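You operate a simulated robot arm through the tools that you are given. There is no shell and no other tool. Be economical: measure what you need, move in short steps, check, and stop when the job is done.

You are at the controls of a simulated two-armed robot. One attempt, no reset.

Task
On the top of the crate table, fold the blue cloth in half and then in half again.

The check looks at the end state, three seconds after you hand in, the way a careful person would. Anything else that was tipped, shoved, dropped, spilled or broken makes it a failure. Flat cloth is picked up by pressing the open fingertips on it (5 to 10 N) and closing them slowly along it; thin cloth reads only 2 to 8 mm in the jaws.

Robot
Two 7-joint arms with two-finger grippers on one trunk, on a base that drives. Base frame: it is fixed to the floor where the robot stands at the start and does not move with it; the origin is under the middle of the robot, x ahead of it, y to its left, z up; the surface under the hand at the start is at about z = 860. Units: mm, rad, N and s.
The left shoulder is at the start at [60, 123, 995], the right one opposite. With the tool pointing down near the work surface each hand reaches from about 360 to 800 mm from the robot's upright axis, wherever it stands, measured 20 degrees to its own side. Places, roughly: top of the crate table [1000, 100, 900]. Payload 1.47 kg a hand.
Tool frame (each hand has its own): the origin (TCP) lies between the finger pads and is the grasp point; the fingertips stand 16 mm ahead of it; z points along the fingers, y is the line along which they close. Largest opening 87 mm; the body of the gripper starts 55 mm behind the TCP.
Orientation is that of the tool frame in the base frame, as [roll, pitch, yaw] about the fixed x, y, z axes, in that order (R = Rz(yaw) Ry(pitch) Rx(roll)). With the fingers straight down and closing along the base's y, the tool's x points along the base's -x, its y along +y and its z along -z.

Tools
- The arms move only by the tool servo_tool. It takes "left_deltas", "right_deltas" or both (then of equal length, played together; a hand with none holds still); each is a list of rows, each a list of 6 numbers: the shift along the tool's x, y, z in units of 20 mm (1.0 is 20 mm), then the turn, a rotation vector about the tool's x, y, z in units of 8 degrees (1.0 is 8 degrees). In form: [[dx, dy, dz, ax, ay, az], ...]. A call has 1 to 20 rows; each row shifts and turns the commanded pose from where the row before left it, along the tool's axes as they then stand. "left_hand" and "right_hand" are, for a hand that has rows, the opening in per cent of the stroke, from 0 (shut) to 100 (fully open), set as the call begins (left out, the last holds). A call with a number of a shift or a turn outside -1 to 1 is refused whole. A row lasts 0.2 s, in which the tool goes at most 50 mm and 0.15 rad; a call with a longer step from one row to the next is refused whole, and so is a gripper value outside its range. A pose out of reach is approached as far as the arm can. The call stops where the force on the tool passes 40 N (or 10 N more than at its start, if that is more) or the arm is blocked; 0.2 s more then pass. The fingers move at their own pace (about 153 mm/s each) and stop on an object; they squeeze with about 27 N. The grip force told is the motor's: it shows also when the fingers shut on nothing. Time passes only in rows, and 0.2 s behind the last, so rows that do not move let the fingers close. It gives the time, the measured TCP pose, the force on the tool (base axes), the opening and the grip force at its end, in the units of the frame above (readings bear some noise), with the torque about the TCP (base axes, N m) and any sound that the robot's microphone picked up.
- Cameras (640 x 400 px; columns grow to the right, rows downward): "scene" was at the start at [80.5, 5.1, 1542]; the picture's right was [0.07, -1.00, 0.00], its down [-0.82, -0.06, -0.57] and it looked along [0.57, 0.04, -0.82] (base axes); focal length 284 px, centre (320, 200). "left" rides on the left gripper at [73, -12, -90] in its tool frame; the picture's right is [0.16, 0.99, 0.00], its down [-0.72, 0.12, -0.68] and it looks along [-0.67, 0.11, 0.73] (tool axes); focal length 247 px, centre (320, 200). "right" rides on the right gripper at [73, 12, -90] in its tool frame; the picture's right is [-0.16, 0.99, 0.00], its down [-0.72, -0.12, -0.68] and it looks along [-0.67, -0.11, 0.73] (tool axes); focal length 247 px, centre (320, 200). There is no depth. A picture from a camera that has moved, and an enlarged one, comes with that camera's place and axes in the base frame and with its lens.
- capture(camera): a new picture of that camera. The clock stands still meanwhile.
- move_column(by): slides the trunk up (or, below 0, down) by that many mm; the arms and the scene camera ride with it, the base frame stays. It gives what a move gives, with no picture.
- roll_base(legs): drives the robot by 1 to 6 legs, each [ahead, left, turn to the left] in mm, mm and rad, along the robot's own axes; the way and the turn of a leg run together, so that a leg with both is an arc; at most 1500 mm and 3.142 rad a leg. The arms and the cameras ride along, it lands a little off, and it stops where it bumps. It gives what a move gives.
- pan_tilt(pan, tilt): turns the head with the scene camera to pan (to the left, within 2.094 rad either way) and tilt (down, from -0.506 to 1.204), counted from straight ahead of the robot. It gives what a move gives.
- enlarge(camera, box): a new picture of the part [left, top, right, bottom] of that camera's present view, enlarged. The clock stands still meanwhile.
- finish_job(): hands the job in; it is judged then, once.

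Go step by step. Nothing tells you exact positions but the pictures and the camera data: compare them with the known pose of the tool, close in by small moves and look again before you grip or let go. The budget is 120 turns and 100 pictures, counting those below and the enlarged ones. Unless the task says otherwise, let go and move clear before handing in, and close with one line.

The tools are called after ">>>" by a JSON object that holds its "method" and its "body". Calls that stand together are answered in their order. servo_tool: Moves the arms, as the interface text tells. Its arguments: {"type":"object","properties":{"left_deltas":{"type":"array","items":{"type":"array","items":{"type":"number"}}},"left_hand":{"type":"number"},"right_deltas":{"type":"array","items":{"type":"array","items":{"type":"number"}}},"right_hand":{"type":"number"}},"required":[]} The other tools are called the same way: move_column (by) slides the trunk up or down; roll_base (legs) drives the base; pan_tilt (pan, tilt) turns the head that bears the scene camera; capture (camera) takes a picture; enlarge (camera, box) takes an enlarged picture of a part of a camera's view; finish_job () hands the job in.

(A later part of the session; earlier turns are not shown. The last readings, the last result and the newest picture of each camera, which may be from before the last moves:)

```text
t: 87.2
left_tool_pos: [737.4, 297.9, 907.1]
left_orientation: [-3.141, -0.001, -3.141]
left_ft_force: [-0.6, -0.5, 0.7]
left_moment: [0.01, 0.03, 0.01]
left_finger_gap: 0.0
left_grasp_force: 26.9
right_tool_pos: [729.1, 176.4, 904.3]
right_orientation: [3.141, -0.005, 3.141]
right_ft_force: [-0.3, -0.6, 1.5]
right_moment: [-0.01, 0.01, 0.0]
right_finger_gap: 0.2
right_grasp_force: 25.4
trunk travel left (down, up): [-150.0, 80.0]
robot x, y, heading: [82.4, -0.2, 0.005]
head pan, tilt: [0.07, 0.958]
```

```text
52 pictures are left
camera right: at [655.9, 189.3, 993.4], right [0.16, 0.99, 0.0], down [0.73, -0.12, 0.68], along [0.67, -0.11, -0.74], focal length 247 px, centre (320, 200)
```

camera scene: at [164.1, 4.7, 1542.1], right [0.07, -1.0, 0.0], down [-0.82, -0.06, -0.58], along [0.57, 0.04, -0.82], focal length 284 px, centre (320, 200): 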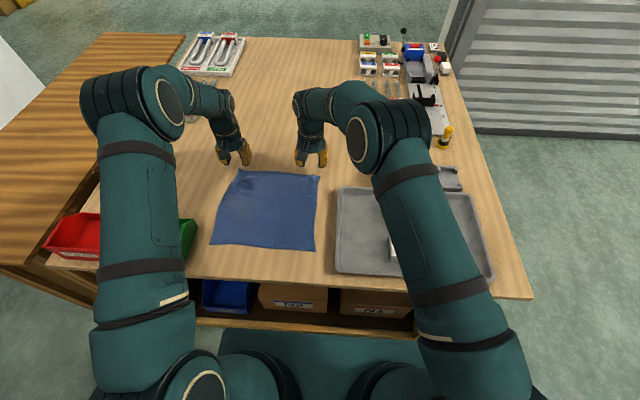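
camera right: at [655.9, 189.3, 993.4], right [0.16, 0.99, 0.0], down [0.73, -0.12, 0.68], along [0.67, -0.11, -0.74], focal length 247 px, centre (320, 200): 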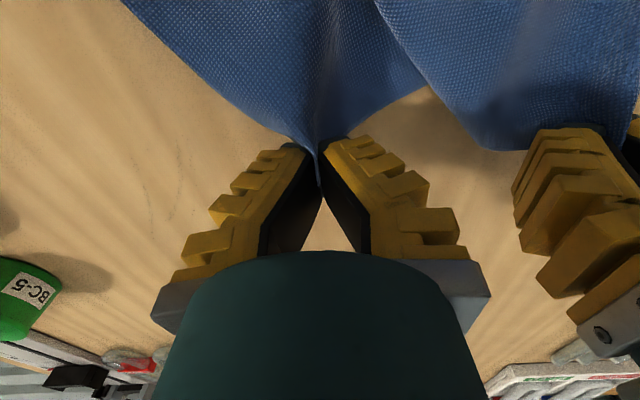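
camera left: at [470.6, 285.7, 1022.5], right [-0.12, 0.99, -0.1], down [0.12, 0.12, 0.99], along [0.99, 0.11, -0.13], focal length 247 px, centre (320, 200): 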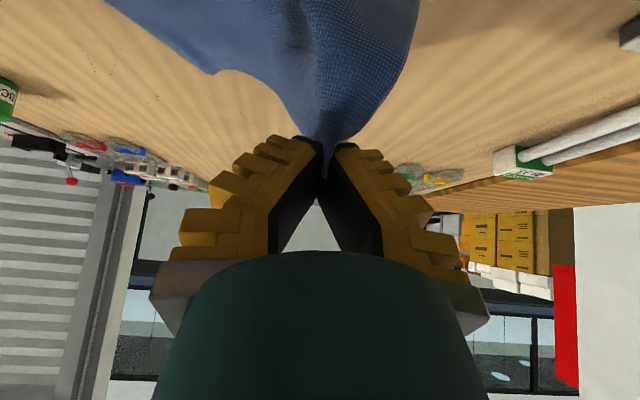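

The right corner is held firmly. I'll spread it back to its place and raise both hands so the cloth hangs straight.

>>> {"method": "servo_tool", "body": {"left_deltas": [[0, 0, -0.5, 0, 0, 0], [0, 0, -0.5, 0, 0, 0], [0, 0, -0.5, 0, 0, 0], [0, 0, -0.5, 0, 0, 0], [0, 0, -0.5, 0, 0, 0], [0, 0, -0.5, 0, 0, 0], [0, 0, -0.5, 0, 0, 0], [0, 0, -0.5, 0, 0, 0], [0, 0, -0.5, 0, 0, 0], [0, 0, -0.5, 0, 0, 0], [0, 0, 0, 0, 0, 0]], "right_deltas": [[0, -0.6, -0.5, 0, 0, 0], [0, -0.6, -0.5, 0, 0, 0], [0, -0.6, -0.5, 0, 0, 0], [0, -0.6, -0.5, 0, 0, 0], [0, -0.6, -0.5, 0, 0, 0], [0, -0.6, -0.5, 0, 0, 0], [0, -0.6, -0.5, 0, 0, 0], [0, -0.6, -0.5, 0, 0, 0], [0, -0.6, -0.5, 0, 0, 0], [0, -0.6, -0.5, 0, 0, 0], [0, 0, 0, 0, 0, 0]]}}

>>> {"method": "capture", "body": {"camera": "scene"}}

```text
t: 89.6
left_tool_pos: [738.3, 297.2, 1006.0]
left_orientation: [-3.14, 0.002, 3.14]
left_ft_force: [-0.5, -14.4, -0.2]
left_moment: [-0.24, 0.05, 0.11]
left_finger_gap: 0.1
left_grasp_force: 26.9
right_tool_pos: [727.9, 57.5, 1004.9]
right_orientation: [3.14, -0.004, -3.14]
right_ft_force: [0.8, 14.2, -0.6]
right_moment: [0.27, -0.01, -0.12]
right_finger_gap: 0.0
right_grasp_force: 26.7
trunk travel left (down, up): [-150.0, 80.0]
robot x, y, heading: [80.9, -1.6, 0.0]
head pan, tilt: [0.07, 0.958]
```

```text
51 pictures are left
camera scene: at [164.9, 5.4, 1542.0], right [0.07, -1.0, 0.0], down [-0.82, -0.06, -0.57], along [0.57, 0.04, -0.82], focal length 284 px, centre (320, 200)
```

scene: 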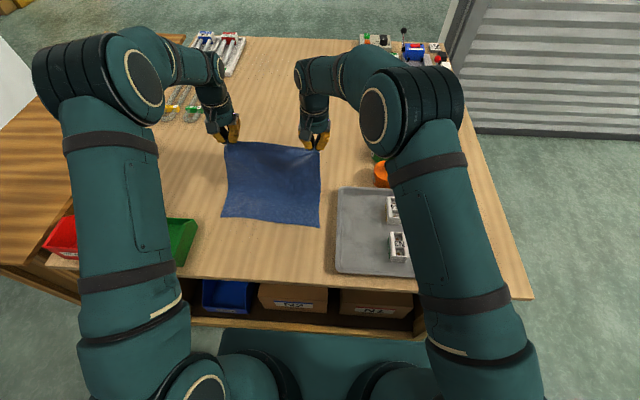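

The cloth now hangs straight, with its near edge at about x=557 and the hands under a 14 N sideways pull. I'll relax that and swing back over the arc, so the edge comes down over the near edge.

>>> {"method": "servo_tool", "body": {"left_deltas": [[0, 0, 0, 0, 0, 0], [0.94, 0, -0.055, 0, -0.5, 0], [0.963, 0, -0.07, 0, -0.5, 0], [0.945, 0, -0.055, 0, -0.5, 0], [0.94, 0, 0, 0, -0.5, 0], [0.935, 0, 0.01, 0, -0.5, 0], [0.935, 0, 0.075, 0, -0.5, 0], [0.92, 0, 0.135, 0, -0.5, 0], [0.905, 0, 0.19, 0, -0.5, 0], [0.885, 0, 0.255, 0, -0.5, 0], [0.865, 0, 0.31, 0, -0.5, 0], [0, 0, 0, 0, 0, 0]], "right_deltas": [[0, 0.35, 0, 0, 0, 0], [0.84, 0, -0.055, 0, -0.5, 0], [0.863, 0, -0.07, 0, -0.5, 0], [0.845, 0, -0.055, 0, -0.5, 0], [0.84, 0, 0.02, 0, -0.5, 0], [0.835, 0, 0.03, 0, -0.5, 0], [0.835, 0, 0.1, 0, -0.5, 0], [0.83, 0, 0.17, 0, -0.5, 0], [0.815, 0, 0.23, 0, -0.5, 0], [0.8, 0, 0.3, 0, -0.5, 0], [0.785, 0, 0.36, 0, -0.5, 0], [0, 0, 0, 0, 0, 0]]}}

>>> {"method": "capture", "body": {"camera": "left"}}

>>> {"method": "capture", "body": {"camera": "right"}}

>>> {"method": "capture", "body": {"camera": "scene"}}

```text
t: 92.2
left_tool_pos: [574.2, 297.2, 937.8]
left_orientation: [3.141, 0.699, 3.14]
left_ft_force: [0.0, -7.5, 0.5]
left_moment: [-0.12, -0.04, 0.0]
left_finger_gap: 0.0
left_grasp_force: 27.3
right_tool_pos: [585.3, 62.8, 938.7]
right_orientation: [3.141, 0.696, 3.141]
right_ft_force: [-0.4, 7.6, -0.2]
right_moment: [0.12, -0.02, 0.08]
right_finger_gap: 0.4
right_grasp_force: 27.1
trunk travel left (down, up): [-150.0, 80.0]
robot x, y, heading: [85.4, -0.9, -0.001]
head pan, tilt: [0.07, 0.958]
```

```text
50 pictures are left
camera left: at [462.2, 286.0, 958.3], right [-0.12, 0.99, -0.1], down [0.12, 0.12, 0.99], along [0.99, 0.11, -0.13], focal length 247 px, centre (320, 200)
```

left: 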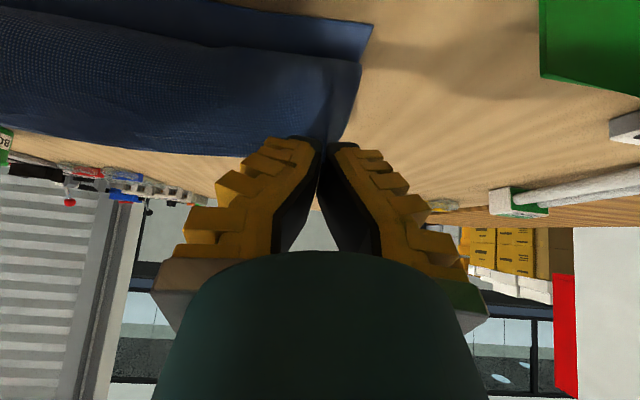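

```text
49 pictures are left
camera right: at [471.4, 76.1, 959.5], right [0.12, 0.99, 0.1], down [0.12, -0.12, 0.99], along [0.99, -0.11, -0.13], focal length 247 px, centre (320, 200)
```

right: 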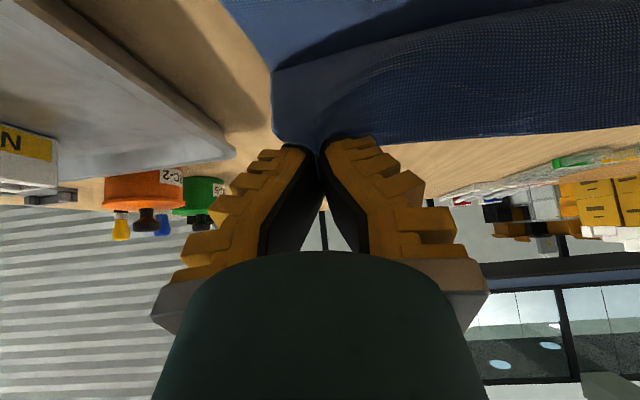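

```text
48 pictures are left
camera scene: at [164.6, 4.4, 1542.1], right [0.07, -1.0, 0.0], down [-0.82, -0.06, -0.57], along [0.57, 0.04, -0.82], focal length 284 px, centre (320, 200)
```

scene: 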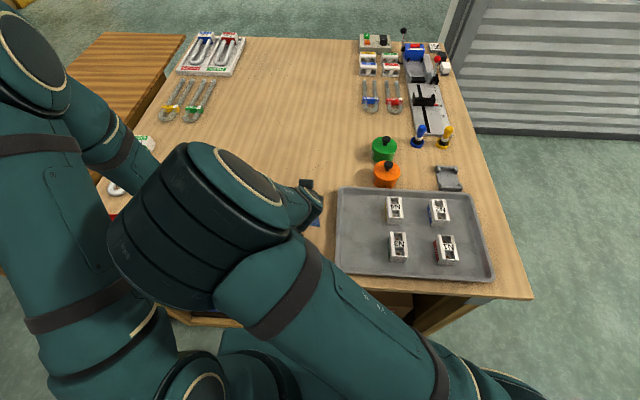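

Both corners are held above the near edge (x≈557–562). I'll lower them onto it.

>>> {"method": "servo_tool", "body": {"left_deltas": [[0.45, 0, 0.3, 0, 0, 0], [0.45, 0, 0.3, 0, 0, 0], [0.45, 0, 0.3, 0, 0, 0], [0.45, 0, 0.3, 0, 0, 0], [0.45, 0, 0.3, 0, 0, 0], [0, 0, 0, 0, 0, 0]], "right_deltas": [[0.45, 0, 0.3, 0, 0, 0], [0.45, 0, 0.3, 0, 0, 0], [0.45, 0, 0.3, 0, 0, 0], [0.45, 0, 0.3, 0, 0, 0], [0.45, 0, 0.3, 0, 0, 0], [0, 0, 0, 0, 0, 0]]}}

>>> {"method": "capture", "body": {"camera": "left"}}

>>> {"method": "capture", "body": {"camera": "right"}}

```text
t: 93.6
left_tool_pos: [559.8, 298.0, 884.1]
left_orientation: [-3.141, 0.699, 3.142]
left_ft_force: [0.7, -8.3, 0.8]
left_moment: [-0.13, -0.03, -0.04]
left_finger_gap: 0.0
left_grasp_force: 27.0
right_tool_pos: [570.4, 63.8, 887.3]
right_orientation: [-3.138, 0.696, 3.141]
right_ft_force: [0.3, 7.7, -0.4]
right_moment: [0.14, 0.0, 0.05]
right_finger_gap: 0.0
right_grasp_force: 26.5
trunk travel left (down, up): [-150.0, 80.0]
robot x, y, heading: [88.4, 4.8, 0.001]
head pan, tilt: [0.07, 0.958]
```

```text
47 pictures are left
camera left: at [446.5, 286.5, 906.0], right [-0.12, 0.99, -0.1], down [0.12, 0.12, 0.99], along [0.99, 0.11, -0.13], focal length 247 px, centre (320, 200)
```

left: 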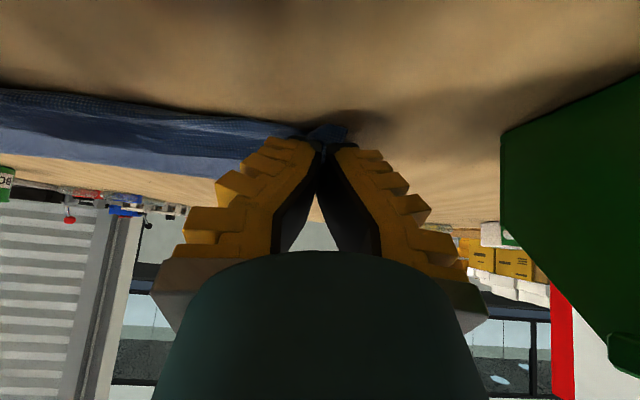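

```text
46 pictures are left
camera right: at [456.4, 76.1, 908.1], right [0.12, 0.99, 0.1], down [0.12, -0.12, 0.99], along [0.99, -0.11, -0.13], focal length 247 px, centre (320, 200)
```

right: 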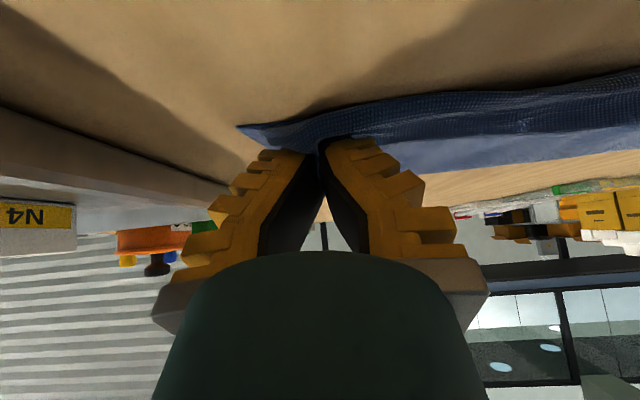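

The upper edge lies on the near edge, though the right corner sits about 25 mm inside because of the gathers. I'll release the left, pull the right outward a little, then release the right.

>>> {"method": "servo_tool", "body": {"left_deltas": [[0, 0, 0, 0, 0, 0], [0, 0, 0, 0, 0, 0], [0, 0, 0, 0, 0, 0], [0, 0, 0, 0, 0, 0], [0, 0, 0, 0, 0, 0], [0, 0, 0, 0, 0, 0], [0, 0, 0, 0, 0, 0]], "right_deltas": [[0, 0, 0, 0, 0, 0], [0, 0, 0, 0, 0, 0], [0, -0.2, 0, 0, 0, 0], [0, -0.2, 0, 0, 0, 0], [0, -0.2, 0, 0, 0, 0], [0, -0.2, 0, 0, 0, 0], [0, 0, 0, 0, 0, 0]], "left_hand": 40}}

>>> {"method": "capture", "body": {"camera": "left"}}

>>> {"method": "capture", "body": {"camera": "right"}}

```text
t: 95.2
left_tool_pos: [559.8, 298.1, 885.1]
left_orientation: [-3.142, 0.697, -3.141]
left_ft_force: [-0.4, -0.4, 0.3]
left_moment: [-0.01, 0.02, -0.04]
left_finger_gap: 40.7
left_grasp_force: 4.4
right_tool_pos: [569.1, 48.9, 886.4]
right_orientation: [-3.14, 0.695, -3.141]
right_ft_force: [0.0, 0.4, -0.1]
right_moment: [0.03, -0.03, 0.01]
right_finger_gap: 0.2
right_grasp_force: 27.4
trunk travel left (down, up): [-150.0, 80.0]
robot x, y, heading: [85.2, 2.1, 0.001]
head pan, tilt: [0.07, 0.958]
```

```text
45 pictures are left
camera left: at [446.5, 286.7, 906.0], right [-0.12, 0.99, -0.1], down [0.12, 0.12, 0.99], along [0.99, 0.11, -0.13], focal length 247 px, centre (320, 200)
```

left: 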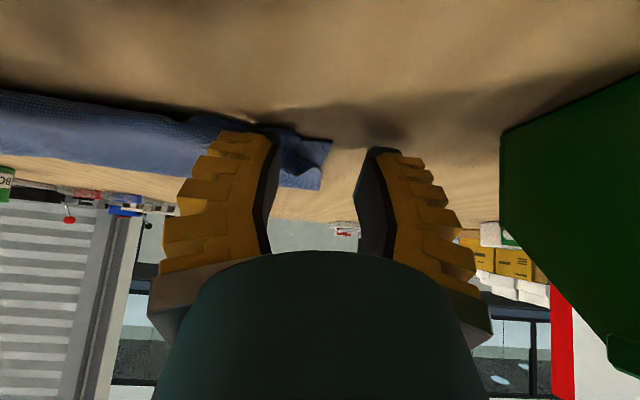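

```text
44 pictures are left
camera right: at [456.2, 60.6, 907.8], right [0.12, 0.99, 0.1], down [0.12, -0.12, 0.99], along [0.99, -0.11, -0.13], focal length 247 px, centre (320, 200)
```

right: 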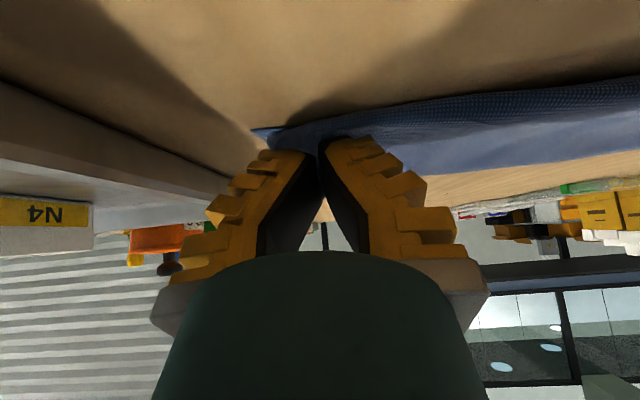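

Now I'll release the right and withdraw both hands up and back.

>>> {"method": "servo_tool", "body": {"left_deltas": [[0, 0, 0, 0, 0, 0], [0, 0, 0, 0, 0, 0], [0, 0, 0, 0, 0, 0], [0, 0, 0, 0, 0, 0], [0, 0, -0.3, 0, 0, 0], [0, 0, -0.6, 0, 0, 0], [0, 0, -0.8, 0, 0, 0], [0, 0, -0.8, 0, 0, 0], [0, 0, -0.8, 0, 0, 0], [0, 0, -0.8, 0, 0, 0], [0, 0, -0.8, 0, 0, 0], [0, 0, 0, 0, 0, 0]], "right_deltas": [[0, -0.15, 0, 0, 0, 0], [0, -0.15, 0, 0, 0, 0], [0, 0, 0, 0, 0, 0], [0, 0, 0, 0, 0, 0], [0, 0, 0, 0, 0, 0], [0, 0, 0, 0, 0, 0], [0, 0, 0, 0, 0, 0], [0, 0, 0, 0, 0, 0], [0, 0, 0, 0, 0, 0], [0, 0, 0, 0, 0, 0], [0, 0, 0, 0, 0, 0], [0, 0, 0, 0, 0, 0]]}}

>>> {"method": "servo_tool", "body": {"right_deltas": [[0, 0, 0, 0, 0, 0], [0, 0, 0, 0, 0, 0], [0, 0, 0, 0, 0, 0], [0, 0, -0.3, 0, 0, 0], [0, 0, -0.6, 0, 0, 0], [0, 0, -0.8, 0, 0, 0], [0, 0, -0.8, 0, 0, 0], [0, 0, -0.8, 0, 0, 0], [0, 0, -0.8, 0, 0, 0], [0, 0, -0.8, 0, 0, 0], [0, 0, 0, 0, 0, 0]], "right_hand": 35}}

>>> {"method": "capture", "body": {"camera": "left"}}

>>> {"method": "capture", "body": {"camera": "right"}}

```text
t: 97.8
left_tool_pos: [507.4, 305.1, 958.9]
left_orientation: [3.14, 0.696, -3.141]
left_ft_force: [0.3, 0.1, -0.3]
left_moment: [0.02, 0.04, -0.03]
left_finger_gap: 40.7
left_grasp_force: 4.7
left hand out of reach, approached as far as the arm can: row 11
right_tool_pos: [568.4, 43.1, 886.0]
right_orientation: [-3.14, 0.694, 3.142]
right_ft_force: [0.8, -0.6, 1.0]
right_moment: [0.05, -0.01, -0.01]
right_finger_gap: 0.0
right_grasp_force: 26.9
trunk travel left (down, up): [-150.0, 80.0]
robot x, y, heading: [84.3, 0.7, 0.004]
head pan, tilt: [0.07, 0.958]
```

```text
t: 100.2
left_tool_pos: [508.0, 304.7, 958.0]
left_orientation: [3.141, 0.698, -3.141]
left_ft_force: [-1.0, -0.4, -0.5]
left_moment: [0.01, 0.02, 0.02]
left_finger_gap: 40.7
left_grasp_force: 4.3
right_tool_pos: [506.5, 41.6, 962.2]
right_orientation: [-3.139, 0.693, 3.141]
right_ft_force: [0.2, -0.2, 0.3]
right_moment: [0.0, 0.03, -0.02]
right_finger_gap: 36.5
right_grasp_force: 4.8
trunk travel left (down, up): [-150.0, 80.0]
robot x, y, heading: [80.3, -1.1, -0.003]
head pan, tilt: [0.07, 0.958]
```

```text
43 pictures are left
camera left: at [394.6, 292.7, 979.5], right [-0.12, 0.99, -0.1], down [0.12, 0.12, 0.99], along [0.99, 0.11, -0.13], focal length 247 px, centre (320, 200)
```

left: 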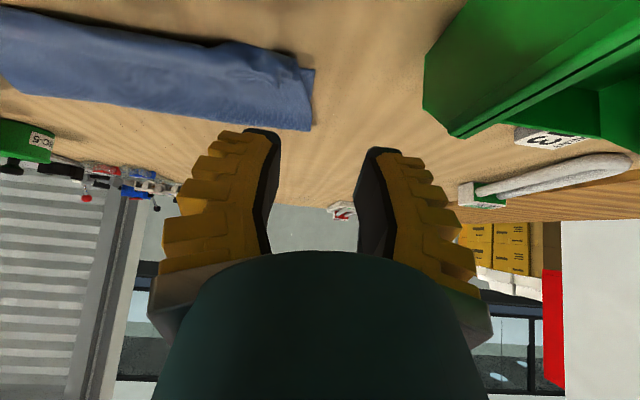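

```text
42 pictures are left
camera right: at [393.8, 54.5, 983.1], right [0.12, 0.99, 0.1], down [0.12, -0.12, 0.99], along [0.99, -0.11, -0.13], focal length 247 px, centre (320, 200)
```

right: 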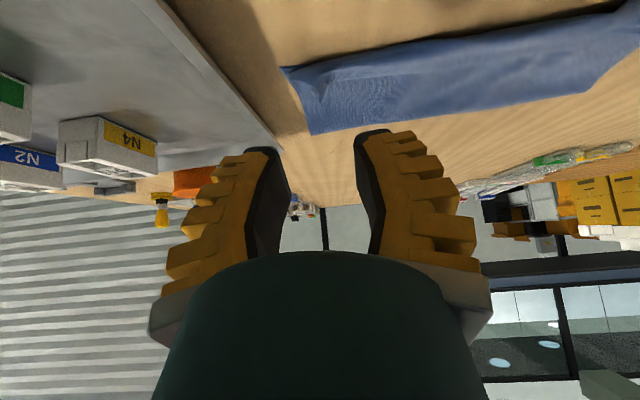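

The first fold looks neat. I'll raise the hands, level them and drive back to see everything from the scene camera.

>>> {"method": "servo_tool", "body": {"left_deltas": [[-0.64, 0, -0.77, 0, 0.5, 0], [-0.6, 0.3, -0.8, 0, 0.5, 0], [-0.55, 0.5, -0.83, 0, 0.5, 0], [-0.5, 0.5, -0.86, 0, 0.5, 0], [0, 0.5, 0, 0, 1, 0], [0, 0.5, 0, 0, 1, 0], [0, 0.5, 0, 0, 1, 0], [0, 0, 0, 0, 0, 0]], "right_deltas": [[-0.64, 0, -0.77, 0, 0.5, 0], [-0.6, -0.5, -0.8, 0, 0.5, 0], [-0.55, -0.8, -0.83, 0, 0.5, 0], [-0.5, -0.8, -0.86, 0, 0.5, 0], [0, -0.8, 0, 0, 1, 0], [0, -0.8, 0, 0, 1, 0], [0, -0.8, 0, 0, 1, 0], [0, 0, 0, 0, 0, 0]]}}

>>> {"method": "roll_base", "body": {"legs": [[-130, 0, 0]]}}

>>> {"method": "capture", "body": {"camera": "scene"}}

```text
t: 102.0
left_tool_pos: [506.6, 359.9, 1039.3]
left_orientation: [-3.141, -0.001, 3.141]
left_ft_force: [0.1, -0.1, -0.6]
left_moment: [0.01, -0.03, 0.0]
left_finger_gap: 40.7
left_grasp_force: 4.4
right_tool_pos: [508.2, -47.8, 1043.3]
right_orientation: [-3.14, -0.005, 3.14]
right_ft_force: [-0.3, 0.2, -0.4]
right_moment: [0.0, 0.02, -0.02]
right_finger_gap: 36.4
right_grasp_force: 3.7
trunk travel left (down, up): [-150.0, 80.0]
robot x, y, heading: [86.6, 2.3, -0.001]
head pan, tilt: [0.07, 0.958]
```

```text
t: 103.3
left_tool_pos: [378.4, 360.3, 1039.0]
left_orientation: [-3.14, 0.002, 3.141]
left_ft_force: [-1.1, -0.4, 0.4]
left_moment: [0.03, -0.02, -0.01]
left_finger_gap: 40.6
left_grasp_force: 4.2
right_tool_pos: [378.7, -48.1, 1041.0]
right_orientation: [-3.141, -0.003, 3.141]
right_ft_force: [-0.3, 0.0, 0.7]
right_moment: [0.02, -0.04, 0.01]
right_finger_gap: 36.4
right_grasp_force: 4.5
trunk travel left (down, up): [-150.0, 80.0]
robot x, y, heading: [-44.8, 1.1, 0.0]
head pan, tilt: [0.07, 0.958]
```

```text
41 pictures are left
camera scene: at [33.4, 5.0, 1542.2], right [0.07, -1.0, 0.0], down [-0.82, -0.06, -0.58], along [0.57, 0.04, -0.82], focal length 284 px, centre (320, 200)
```

scene: 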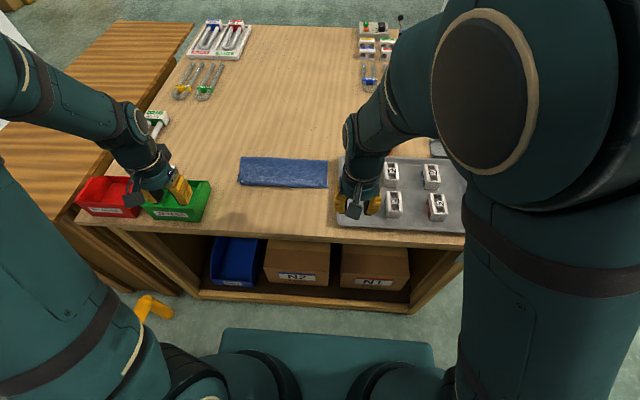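

>>> {"method": "enlarge", "body": {"camera": "scene", "box": [225, 130, 345, 220]}}

```text
4.44 times, centred on (285, 175) of scene
camera zoom: at [33.4, 5.0, 1542.2], right [0.07, -1.0, 0.0], down [-0.82, -0.06, -0.58], along [0.57, 0.04, -0.82], focal length 1261 px, centre (476, 311)
```

zoom: 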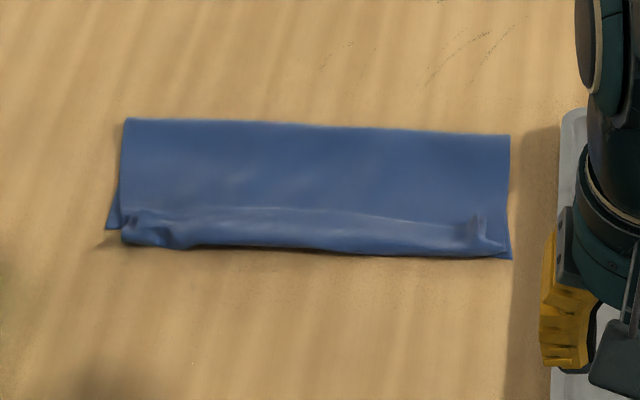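

The first fold is good: a strip at about x 550–662, y 20–305. For the second fold I'll use the left hand to pick the middle of the right edge with the outer finger just off the cloth, so both layers get pinched. First I'll clear the right arm and move the left above that edge.

>>> {"method": "servo_tool", "body": {"right_deltas": [[0, -1, -0.2, 0, 0, 0], [0, -1, -0.2, 0, 0, 0], [0, -1, -0.2, 0, 0, 0], [0, -1, -0.2, 0, 0, 0], [0, -1, -0.2, 0, 0, 0], [0, -1, -0.2, 0, 0, 0], [0, -1, -0.2, 0, 0, 0], [0, -1, -0.2, 0, 0, 0], [0, 0, 0, 0, 0, 0]]}}

>>> {"method": "servo_tool", "body": {"left_deltas": [[-0.63, -0.917, 0.22, 0, 0, 0], [-0.63, -0.917, 0.22, 0, 0, 0], [-0.63, -0.917, 0.22, 0, 0, 0], [-0.63, -0.917, 0.22, 0, 0, 0], [-0.63, -0.917, 0.22, 0, 0, 0], [-0.63, -0.917, 0.22, 0, 0, 0], [-0.63, -0.917, 0.22, 0, 0, 0], [-0.63, -0.917, 0.22, 0, 0, 0], [-0.63, -0.917, 0.22, 0, 0, 0], [-0.63, -0.917, 0.22, 0, 0, 0], [-0.63, -0.917, 0.22, 0, 0, 0], [-0.63, -0.917, 0.22, 0, 0, 0], [-0.63, -0.917, 0.22, 0, 0, 0], [-0.63, -0.917, 0.22, 0, 0, 0], [-0.63, -0.917, 0.22, 0, 0, 0], [-0.63, -0.917, 0.22, 0, 0, 0], [-0.63, -0.917, 0.22, 0, 0, 0], [-0.63, -0.917, 0.22, 0, 0, 0], [0, 0, 0, 0, 0, 0]], "left_hand": 40}}

>>> {"method": "capture", "body": {"camera": "left"}}

>>> {"method": "capture", "body": {"camera": "scene"}}

```text
t: 105.3
left_tool_pos: [380.9, 359.8, 1038.3]
left_orientation: [-3.141, 0.002, 3.138]
left_ft_force: [0.6, 0.7, -0.1]
left_moment: [-0.02, 0.02, 0.0]
left_finger_gap: 40.9
left_grasp_force: 4.2
right_tool_pos: [379.8, -206.9, 1074.0]
right_orientation: [-3.139, -0.004, 3.141]
right_ft_force: [0.2, -0.1, 0.3]
right_moment: [-0.01, -0.01, -0.02]
right_finger_gap: 36.6
right_grasp_force: 4.3
trunk travel left (down, up): [-150.0, 80.0]
robot x, y, heading: [-43.7, -3.1, -0.002]
head pan, tilt: [0.07, 0.958]
```

```text
t: 109.3
left_tool_pos: [605.7, 29.3, 958.5]
left_orientation: [3.141, 0.0, 3.141]
left_ft_force: [-0.6, -1.0, -0.4]
left_moment: [-0.01, -0.01, 0.03]
left_finger_gap: 40.9
left_grasp_force: 4.6
right_tool_pos: [379.7, -206.8, 1073.7]
right_orientation: [-3.141, -0.004, 3.141]
right_ft_force: [-0.6, -0.5, 0.8]
right_moment: [-0.01, 0.05, 0.01]
right_finger_gap: 36.4
right_grasp_force: 4.3
trunk travel left (down, up): [-150.0, 80.0]
robot x, y, heading: [-45.4, 1.4, -0.0]
head pan, tilt: [0.07, 0.958]
```

```text
39 pictures are left
camera left: at [533.4, 18.6, 1047.7], right [-0.16, 0.99, 0.0], down [0.72, 0.12, 0.68], along [0.67, 0.11, -0.73], focal length 247 px, centre (320, 200)
```

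left: 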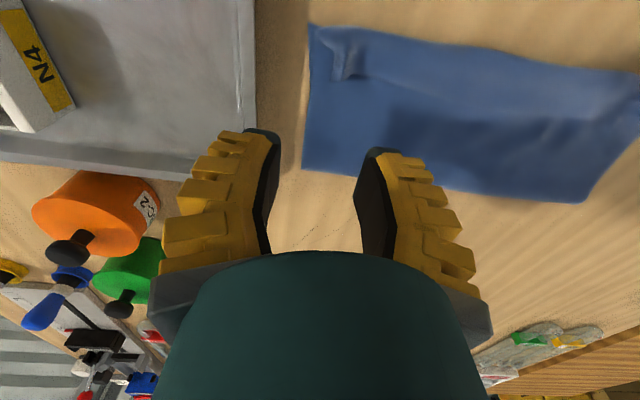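

```text
38 pictures are left
camera scene: at [34.8, 5.4, 1542.1], right [0.07, -1.0, 0.0], down [-0.82, -0.06, -0.57], along [0.57, 0.04, -0.82], focal length 284 px, centre (320, 200)
```

scene: 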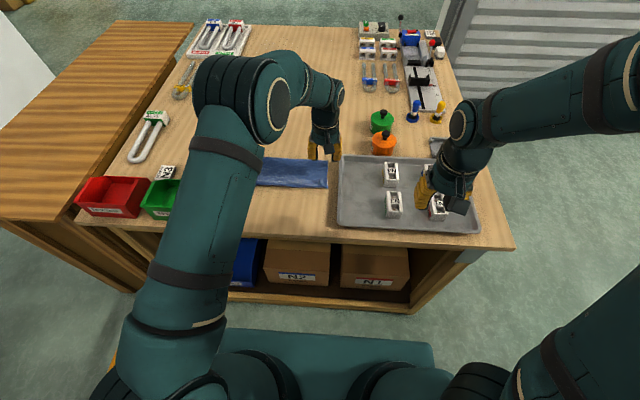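

The right edge runs from (558,16) to (670,25). I'll centre on x=614 with the outer finger about 10 mm off the edge, and lower.

>>> {"method": "servo_tool", "body": {"left_deltas": [[-0.4, 0, 0, 0, 0, 0], [0, 0, 0.9, 0, 0, 0], [0, 0, 0.9, 0, 0, 0], [0, 0, 0.9, 0, 0, 0], [0, 0, 0.6, 0, 0, 0], [0, 0, 0.3, 0, 0, 0], [0, 0, 0, 0, 0, 0]]}}

>>> {"method": "capture", "body": {"camera": "left"}}

```text
t: 110.9
left_tool_pos: [614.4, 30.0, 887.1]
left_orientation: [-3.141, 0.0, -3.141]
left_ft_force: [0.2, 0.7, -0.3]
left_moment: [0.03, -0.02, -0.01]
left_finger_gap: 40.7
left_grasp_force: 4.1
right_tool_pos: [380.1, -207.0, 1072.8]
right_orientation: [3.141, -0.004, -3.141]
right_ft_force: [0.6, -0.1, 0.4]
right_moment: [0.04, 0.02, 0.01]
right_finger_gap: 36.5
right_grasp_force: 4.7
trunk travel left (down, up): [-150.0, 80.0]
robot x, y, heading: [-43.7, 0.4, -0.004]
head pan, tilt: [0.07, 0.958]
```

```text
37 pictures are left
camera left: at [541.2, 18.4, 975.6], right [-0.16, 0.99, 0.0], down [0.72, 0.12, 0.68], along [0.67, 0.11, -0.73], focal length 247 px, centre (320, 200)
```

left: 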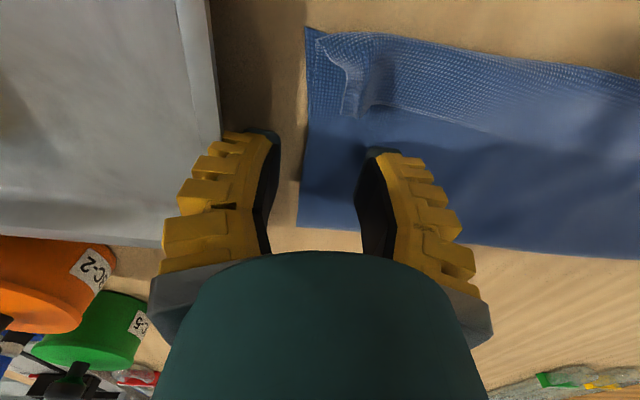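

The top layer's near edge is turned under itself by about 30 mm; it lies flat and will end up inside the second fold. I'll go on and lower to contact at the right edge.

>>> {"method": "servo_tool", "body": {"left_deltas": [[0, 0, 0.3, 0, 0, 0], [0, 0, 0.2, 0, 0, 0], [0, 0, 0.1, 0, 0, 0], [0, 0, 0, 0, 0, 0]]}}

```text
t: 111.9
left_tool_pos: [613.6, 30.9, 876.7]
left_orientation: [-3.141, -0.001, 3.141]
left_ft_force: [0.7, 1.1, 10.1]
left_moment: [0.34, 0.03, 0.07]
left_finger_gap: 43.2
left_grasp_force: 5.6
right_tool_pos: [378.0, -207.8, 1074.2]
right_orientation: [3.141, -0.005, -3.141]
right_ft_force: [-0.5, 0.8, 0.4]
right_moment: [0.01, 0.0, 0.02]
right_finger_gap: 36.4
right_grasp_force: 4.2
trunk travel left (down, up): [-150.0, 80.0]
robot x, y, heading: [-45.9, 1.2, -0.002]
head pan, tilt: [0.07, 0.958]
```

The inner finger carries all the load because of the cloth's thickness. I'll roll about 3° so the outer finger meets the table too.

>>> {"method": "servo_tool", "body": {"left_deltas": [[0, 0, 0, -0.4, 0, 0], [0, 0, 0, 0, 0, 0]]}}

>>> {"method": "servo_tool", "body": {"left_deltas": [[0, 0, 0, 0, 0, 0]], "left_hand": 30}}

>>> {"method": "servo_tool", "body": {"left_deltas": [[0, 0, 0, 0, 0, 0]], "left_hand": 20}}

>>> {"method": "capture", "body": {"camera": "left"}}

```text
t: 112.5
left_tool_pos: [612.8, 29.6, 876.3]
left_orientation: [3.087, 0.003, 3.139]
left_ft_force: [-0.3, -2.6, 12.7]
left_moment: [-0.4, 0.04, -0.03]
left_finger_gap: 43.8
left_grasp_force: 5.9
right_tool_pos: [379.4, -208.2, 1073.9]
right_orientation: [-3.141, -0.004, 3.142]
right_ft_force: [-0.4, 0.7, 0.3]
right_moment: [0.0, -0.01, 0.02]
right_finger_gap: 36.5
right_grasp_force: 4.7
trunk travel left (down, up): [-150.0, 80.0]
robot x, y, heading: [-45.4, 1.1, -0.002]
head pan, tilt: [0.07, 0.958]
```

```text
t: 112.9
left_tool_pos: [613.4, 27.5, 878.0]
left_orientation: [3.087, 0.003, 3.14]
left_ft_force: [2.7, -7.5, 16.9]
left_moment: [-0.58, -0.01, 0.06]
left_finger_gap: 37.3
left_grasp_force: 9.3
right_tool_pos: [378.7, -207.9, 1074.5]
right_orientation: [3.141, -0.005, 3.14]
right_ft_force: [0.2, 0.2, -0.8]
right_moment: [-0.01, -0.01, -0.01]
right_finger_gap: 36.3
right_grasp_force: 4.4
trunk travel left (down, up): [-150.0, 80.0]
robot x, y, heading: [-44.2, 4.6, -0.0]
head pan, tilt: [0.07, 0.958]
```

```text
t: 113.3
left_tool_pos: [613.6, 26.8, 877.3]
left_orientation: [3.088, 0.005, 3.14]
left_ft_force: [3.6, -11.1, 18.7]
left_moment: [-0.77, -0.04, 0.03]
left_finger_gap: 29.4
left_grasp_force: 11.0
right_tool_pos: [379.6, -208.7, 1073.9]
right_orientation: [-3.14, -0.002, 3.14]
right_ft_force: [-0.2, -0.2, -0.5]
right_moment: [0.0, -0.03, 0.0]
right_finger_gap: 36.5
right_grasp_force: 4.8
trunk travel left (down, up): [-150.0, 80.0]
robot x, y, heading: [-47.1, -3.5, -0.002]
head pan, tilt: [0.07, 0.958]
```

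```text
36 pictures are left
camera left: at [540.7, 10.9, 965.0], right [-0.16, 0.99, 0.05], down [0.72, 0.08, 0.69], along [0.67, 0.15, -0.72], focal length 247 px, centre (320, 200)
```

left: 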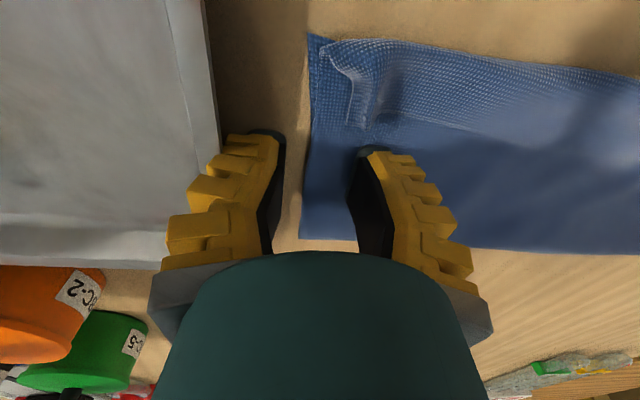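

The load is now on the outer finger, so I'll roll half way back and ease up.

>>> {"method": "servo_tool", "body": {"left_deltas": [[0, 0, -0.08, 0.22, 0, 0], [0, 0, 0, 0, 0, 0]]}}

>>> {"method": "servo_tool", "body": {"left_deltas": [[0, 0, 0, 0, 0, 0]], "left_hand": 14}}

>>> {"method": "capture", "body": {"camera": "left"}}

```text
t: 113.9
left_tool_pos: [613.5, 28.7, 876.0]
left_orientation: [3.114, -0.003, 3.14]
left_ft_force: [4.5, -10.1, 12.3]
left_moment: [-0.36, -0.08, 0.07]
left_finger_gap: 28.6
left_grasp_force: 10.2
right_tool_pos: [379.6, -208.4, 1074.2]
right_orientation: [3.141, -0.002, -3.141]
right_ft_force: [-1.2, 0.5, 0.1]
right_moment: [-0.03, 0.01, 0.0]
right_finger_gap: 36.3
right_grasp_force: 4.1
trunk travel left (down, up): [-150.0, 80.0]
robot x, y, heading: [-42.8, 2.0, 0.004]
head pan, tilt: [0.07, 0.958]
```

```text
t: 114.3
left_tool_pos: [613.1, 30.2, 877.5]
left_orientation: [3.114, -0.001, 3.14]
left_ft_force: [-0.8, -6.1, 9.6]
left_moment: [-0.24, -0.05, -0.07]
left_finger_gap: 22.4
left_grasp_force: 8.9
right_tool_pos: [380.4, -208.2, 1074.3]
right_orientation: [3.141, -0.002, -3.141]
right_ft_force: [0.0, 0.0, -0.2]
right_moment: [-0.01, 0.02, 0.05]
right_finger_gap: 36.5
right_grasp_force: 4.9
trunk travel left (down, up): [-150.0, 80.0]
robot x, y, heading: [-44.0, 1.2, 0.002]
head pan, tilt: [0.07, 0.958]
```

```text
35 pictures are left
camera left: at [539.7, 16.3, 965.4], right [-0.16, 0.99, 0.03], down [0.73, 0.1, 0.68], along [0.67, 0.13, -0.73], focal length 247 px, centre (320, 200)
```

left: 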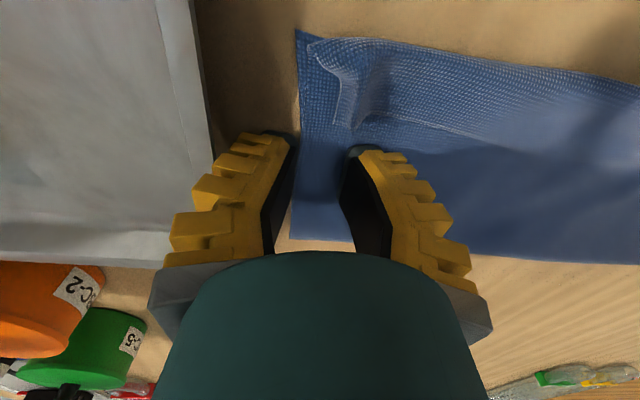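

>>> {"method": "servo_tool", "body": {"left_deltas": [[0, 0, 0, 0, 0, 0]], "left_hand": 8}}

>>> {"method": "capture", "body": {"camera": "left"}}

```text
t: 114.7
left_tool_pos: [612.8, 31.2, 877.5]
left_orientation: [3.114, -0.002, -3.142]
left_ft_force: [0.5, 0.0, 0.7]
left_moment: [0.03, 0.0, 0.01]
left_finger_gap: 9.2
left_grasp_force: 8.0
right_tool_pos: [380.1, -209.0, 1072.6]
right_orientation: [3.141, -0.003, 3.141]
right_ft_force: [0.2, -0.6, 0.1]
right_moment: [0.02, -0.01, 0.03]
right_finger_gap: 36.6
right_grasp_force: 4.7
trunk travel left (down, up): [-150.0, 80.0]
robot x, y, heading: [-43.4, -2.0, 0.003]
head pan, tilt: [0.07, 0.958]
```

```text
34 pictures are left
camera left: at [540.5, 17.2, 964.8], right [-0.16, 0.99, 0.03], down [0.73, 0.1, 0.68], along [0.67, 0.13, -0.73], focal length 247 px, centre (320, 200)
```

left: 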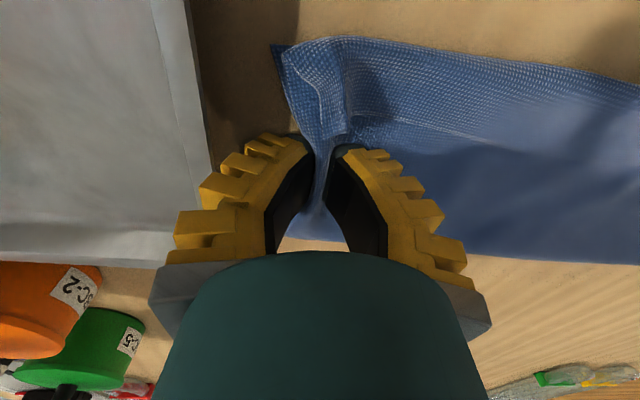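

The edge is being gathered between the fingers but the pressure has dropped. I'll press slightly, close fully, and lift 20 mm.

>>> {"method": "servo_tool", "body": {"left_deltas": [[0, 0, 0.1, 0, 0, 0], [0, 0, 0.03, 0, 0, 0]]}}

>>> {"method": "servo_tool", "body": {"left_deltas": [[0, 0, 0, 0, 0, 0], [0, 0, 0, 0, 0, 0], [0, 0, 0, 0, 0, 0], [0, 0, -0.5, 0, 0, 0], [0, 0.1, -0.5, 0, 0, 0], [0, 0.1, -0.5, 0, 0, 0], [0, 0, 0, 0, 0, 0]], "left_hand": 0}}

>>> {"method": "capture", "body": {"camera": "left"}}

>>> {"method": "enlarge", "body": {"camera": "scene", "box": [260, 120, 380, 210]}}

```text
t: 115.3
left_tool_pos: [614.2, 29.5, 875.4]
left_orientation: [3.116, 0.0, 3.141]
left_ft_force: [-0.6, 1.8, 3.8]
left_moment: [0.07, -0.02, 0.01]
left_finger_gap: 9.2
left_grasp_force: 8.0
right_tool_pos: [378.6, -207.8, 1073.2]
right_orientation: [3.141, -0.002, -3.141]
right_ft_force: [0.2, 0.1, 0.0]
right_moment: [0.01, -0.01, -0.01]
right_finger_gap: 36.6
right_grasp_force: 3.9
trunk travel left (down, up): [-150.0, 80.0]
robot x, y, heading: [-46.1, 0.6, -0.006]
head pan, tilt: [0.07, 0.958]
```

```text
t: 116.9
left_tool_pos: [614.7, 33.3, 904.9]
left_orientation: [3.117, 0.0, 3.14]
left_ft_force: [0.6, -0.4, -0.1]
left_moment: [-0.01, -0.05, -0.04]
left_finger_gap: 0.0
left_grasp_force: 27.5
right_tool_pos: [379.3, -207.7, 1073.0]
right_orientation: [3.141, -0.004, -3.14]
right_ft_force: [-0.5, 0.9, 0.0]
right_moment: [0.01, -0.03, 0.0]
right_finger_gap: 36.5
right_grasp_force: 4.3
trunk travel left (down, up): [-150.0, 80.0]
robot x, y, heading: [-49.4, 3.8, -0.003]
head pan, tilt: [0.07, 0.958]
```

```text
33 pictures are left
camera left: at [541.4, 19.1, 992.6], right [-0.16, 0.99, 0.02], down [0.72, 0.1, 0.68], along [0.67, 0.12, -0.73], focal length 247 px, centre (320, 200)
```

left: 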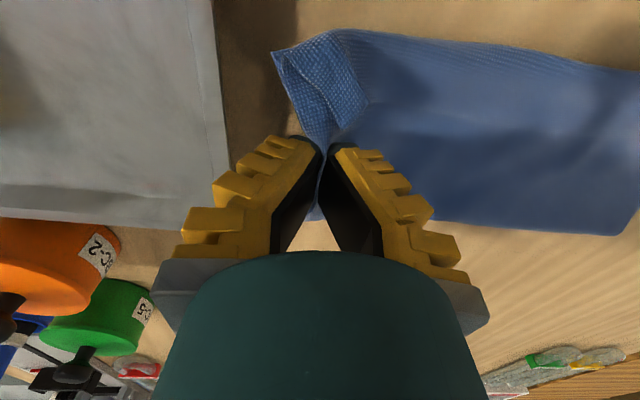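

```text
4.44 times, centred on (320, 165) of scene
camera zoom: at [35.3, 5.0, 1542.0], right [0.07, -1.0, 0.0], down [-0.82, -0.06, -0.57], along [0.57, 0.04, -0.82], focal length 1261 px, centre (320, 356)
```

zoom: 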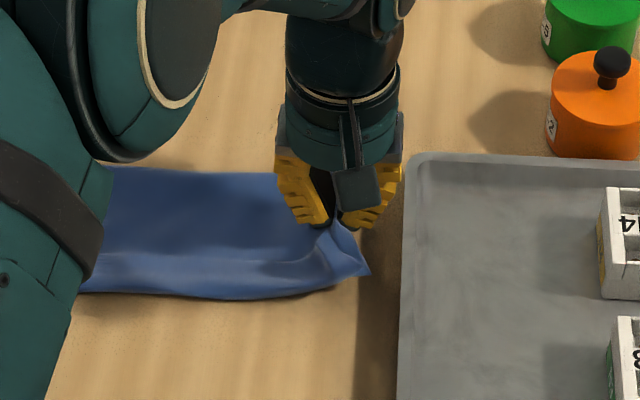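

Something is held. I'll lift another 50 mm to see whether both layers come.

>>> {"method": "servo_tool", "body": {"left_deltas": [[0, 0.15, -0.5, 0, 0, 0], [0, 0.15, -0.5, 0, 0, 0], [0, 0.15, -0.5, 0, 0, 0], [0, 0.15, -0.5, 0, 0, 0], [0, 0.15, -0.5, 0, 0, 0], [0, 0, 0, 0, 0, 0]]}}

>>> {"method": "capture", "body": {"camera": "left"}}

>>> {"method": "enlarge", "body": {"camera": "scene", "box": [240, 120, 360, 210]}}

```text
t: 118.3
left_tool_pos: [615.8, 47.2, 954.6]
left_orientation: [3.118, -0.002, 3.14]
left_ft_force: [-3.3, 2.1, -1.1]
left_moment: [0.01, 0.07, 0.0]
left_finger_gap: 0.1
left_grasp_force: 27.5
right_tool_pos: [379.9, -207.9, 1074.1]
right_orientation: [3.141, -0.004, -3.141]
right_ft_force: [0.3, 0.2, -0.2]
right_moment: [0.01, 0.01, -0.02]
right_finger_gap: 36.6
right_grasp_force: 4.4
trunk travel left (down, up): [-150.0, 80.0]
robot x, y, heading: [-41.0, 2.1, -0.002]
head pan, tilt: [0.07, 0.958]
```

```text
31 pictures are left
camera left: at [541.7, 32.9, 1043.1], right [-0.16, 0.99, 0.02], down [0.72, 0.1, 0.68], along [0.67, 0.12, -0.73], focal length 247 px, centre (320, 200)
```

left: 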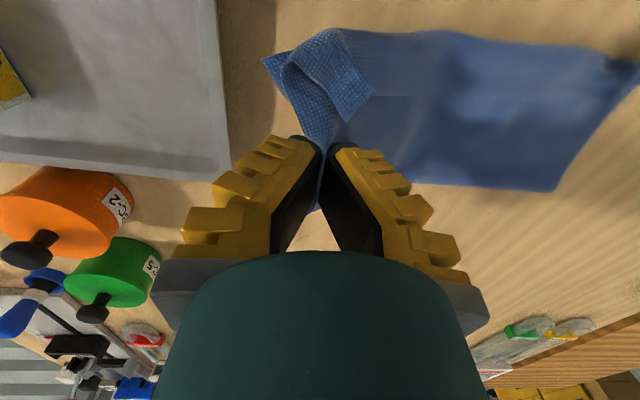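

```text
4.44 times, centred on (300, 165) of scene
camera zoom: at [35.3, 5.0, 1542.0], right [0.07, -1.0, 0.0], down [-0.82, -0.06, -0.57], along [0.57, 0.04, -0.82], focal length 1261 px, centre (409, 356)
```

zoom: 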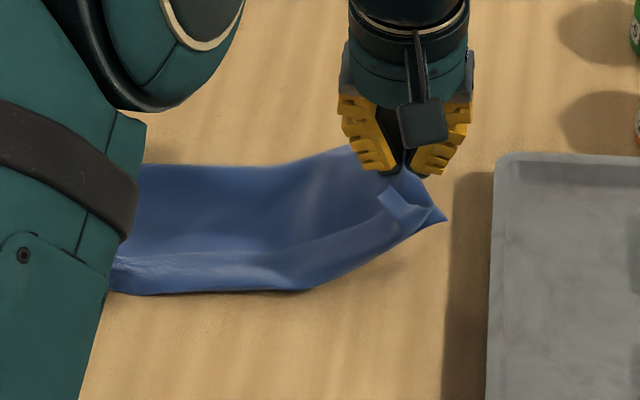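

Both layers lift together. I'll start the arc to the left, tilting gently, and check half way.

>>> {"method": "servo_tool", "body": {"left_deltas": [[0, 0.433, -0.415, 0.156, 0, 0], [0, 0.433, -0.415, 0.156, 0, 0], [0, 0.485, -0.4, 0.156, 0, 0], [0, 0.485, -0.4, 0.156, 0, 0], [0, 0.53, -0.325, 0.156, 0, 0], [0, 0.53, -0.325, 0.156, 0, 0], [0, 0.56, -0.245, 0.156, 0, 0], [0, 0.56, -0.245, 0.156, 0, 0], [0, 0.578, -0.185, 0.156, 0, 0], [0, 0.578, -0.185, 0.156, 0, 0], [0, 0.588, -0.108, 0.156, 0, 0], [0, 0.588, -0.108, 0.156, 0, 0], [0, 0, 0, 0, 0, 0]]}}

>>> {"method": "capture", "body": {"camera": "left"}}

>>> {"method": "capture", "body": {"camera": "scene"}}

```text
t: 121.1
left_tool_pos: [615.1, 176.2, 1009.2]
left_orientation: [-2.905, 0.0, 3.14]
left_ft_force: [0.1, -0.1, 1.3]
left_moment: [0.03, 0.01, -0.05]
left_finger_gap: 0.0
left_grasp_force: 26.9
right_tool_pos: [380.6, -207.4, 1073.8]
right_orientation: [-3.141, -0.003, 3.139]
right_ft_force: [0.3, 0.1, 0.0]
right_moment: [0.01, 0.01, 0.02]
right_finger_gap: 36.5
right_grasp_force: 4.8
trunk travel left (down, up): [-150.0, 80.0]
robot x, y, heading: [-45.2, 1.1, -0.003]
head pan, tilt: [0.07, 0.958]
```

```text
29 pictures are left
camera left: at [541.4, 186.5, 1097.1], right [-0.16, 0.96, -0.23], down [0.72, 0.27, 0.63], along [0.67, -0.07, -0.74], focal length 247 px, centre (320, 200)
```

left: 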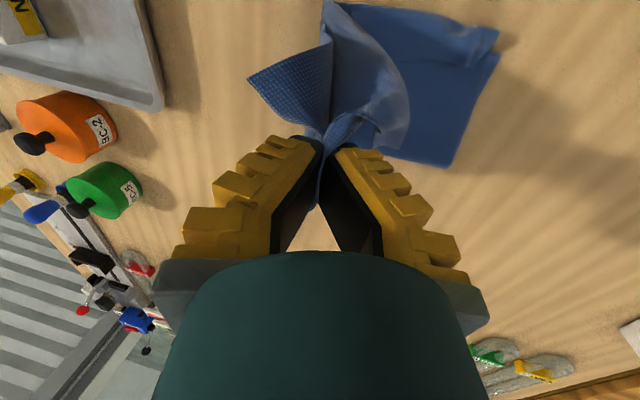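

```text
28 pictures are left
camera scene: at [35.2, 4.8, 1542.1], right [0.07, -1.0, 0.0], down [-0.82, -0.06, -0.57], along [0.57, 0.04, -0.82], focal length 284 px, centre (320, 200)
```

scene: 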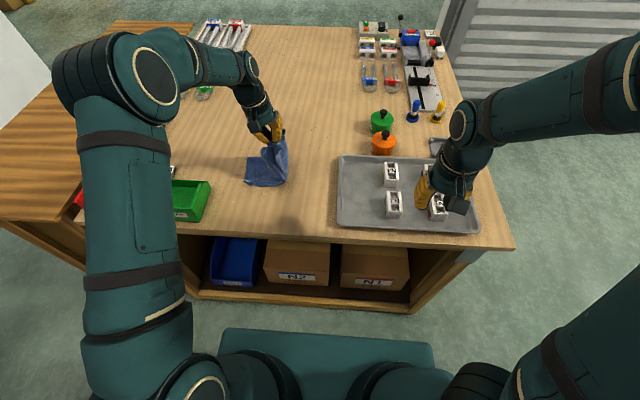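

>>> {"method": "enlarge", "body": {"camera": "scene", "box": [220, 110, 320, 205]}}

```text
4.21 times, centred on (270, 158) of scene
camera zoom: at [35.2, 4.8, 1542.1], right [0.07, -1.0, 0.0], down [-0.82, -0.06, -0.57], along [0.57, 0.04, -0.82], focal length 1195 px, centre (530, 379)
```

zoom: 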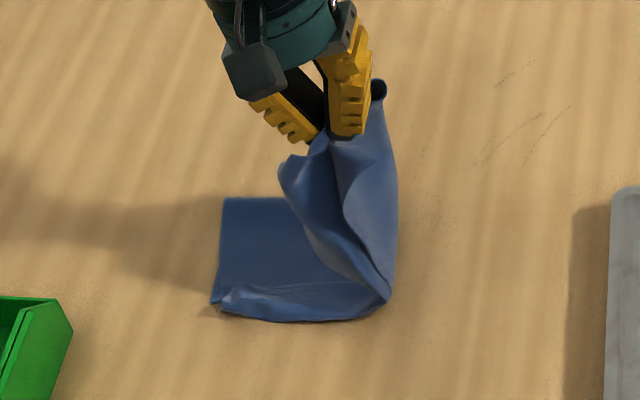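

Both layers are hanging from the grip with the near corner drooping a little. I'll continue the arc, staying wide so the droop is drawn out as it lands.

>>> {"method": "servo_tool", "body": {"left_deltas": [[0, 0.598, -0.052, 0.156, 0, 0], [0, 0.598, -0.052, 0.156, 0, 0], [0, 0.6, 0.033, 0.156, 0, 0], [0, 0.6, 0.033, 0.156, 0, 0], [0, 0.585, 0.11, 0.156, 0, 0], [0, 0.585, 0.11, 0.156, 0, 0], [0, 0.57, 0.19, 0.156, 0, 0], [0, 0.57, 0.19, 0.156, 0, 0], [0, 0.548, 0.243, 0.156, 0, 0], [0, 0.548, 0.243, 0.156, 0, 0], [0, 0.47, 0.28, 0.156, 0, 0], [0, 0.47, 0.28, 0.156, 0, 0], [0, 0, 0, 0, 0, 0]]}}

>>> {"method": "capture", "body": {"camera": "left"}}

>>> {"method": "enlarge", "body": {"camera": "scene", "box": [190, 110, 310, 215]}}

```text
t: 123.9
left_tool_pos: [614.7, 290.1, 931.5]
left_orientation: [-2.643, 0.0, 3.139]
left_ft_force: [0.1, -0.1, 0.0]
left_moment: [-0.02, 0.01, 0.0]
left_finger_gap: 0.0
left_grasp_force: 29.1
right_tool_pos: [379.7, -207.5, 1074.5]
right_orientation: [-3.141, -0.004, 3.14]
right_ft_force: [-0.3, -0.9, 0.1]
right_moment: [0.02, -0.03, 0.0]
right_finger_gap: 36.4
right_grasp_force: 4.6
trunk travel left (down, up): [-150.0, 80.0]
robot x, y, heading: [-49.3, -2.2, -0.005]
head pan, tilt: [0.07, 0.958]
```

```text
26 pictures are left
camera left: at [541.6, 323.0, 1015.8], right [-0.16, 0.87, -0.47], down [0.72, 0.43, 0.54], along [0.67, -0.26, -0.69], focal length 247 px, centre (320, 200)
```

left: 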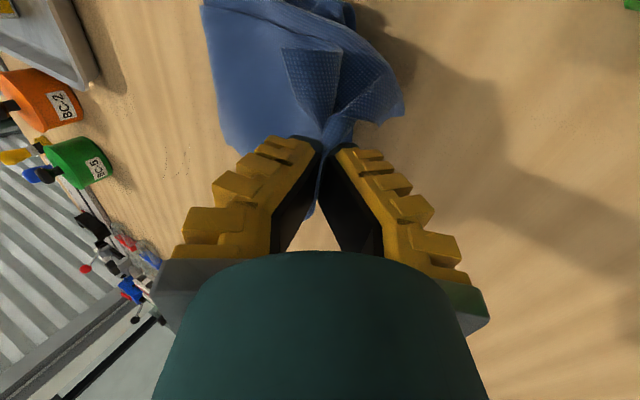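

```text
3.81 times, centred on (250, 162) of scene
camera zoom: at [35.0, 4.8, 1542.1], right [0.07, -1.0, 0.0], down [-0.82, -0.06, -0.57], along [0.57, 0.04, -0.82], focal length 1081 px, centre (587, 343)
```

zoom: 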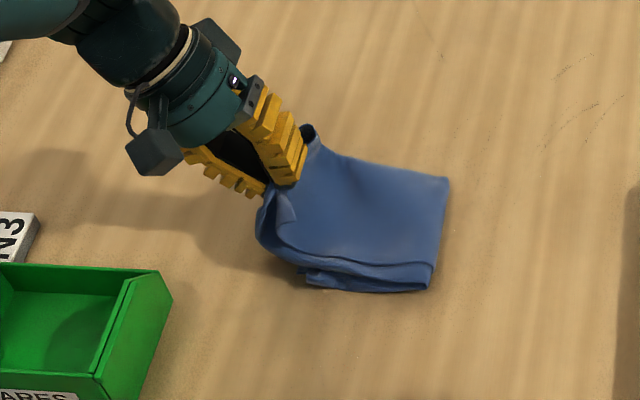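

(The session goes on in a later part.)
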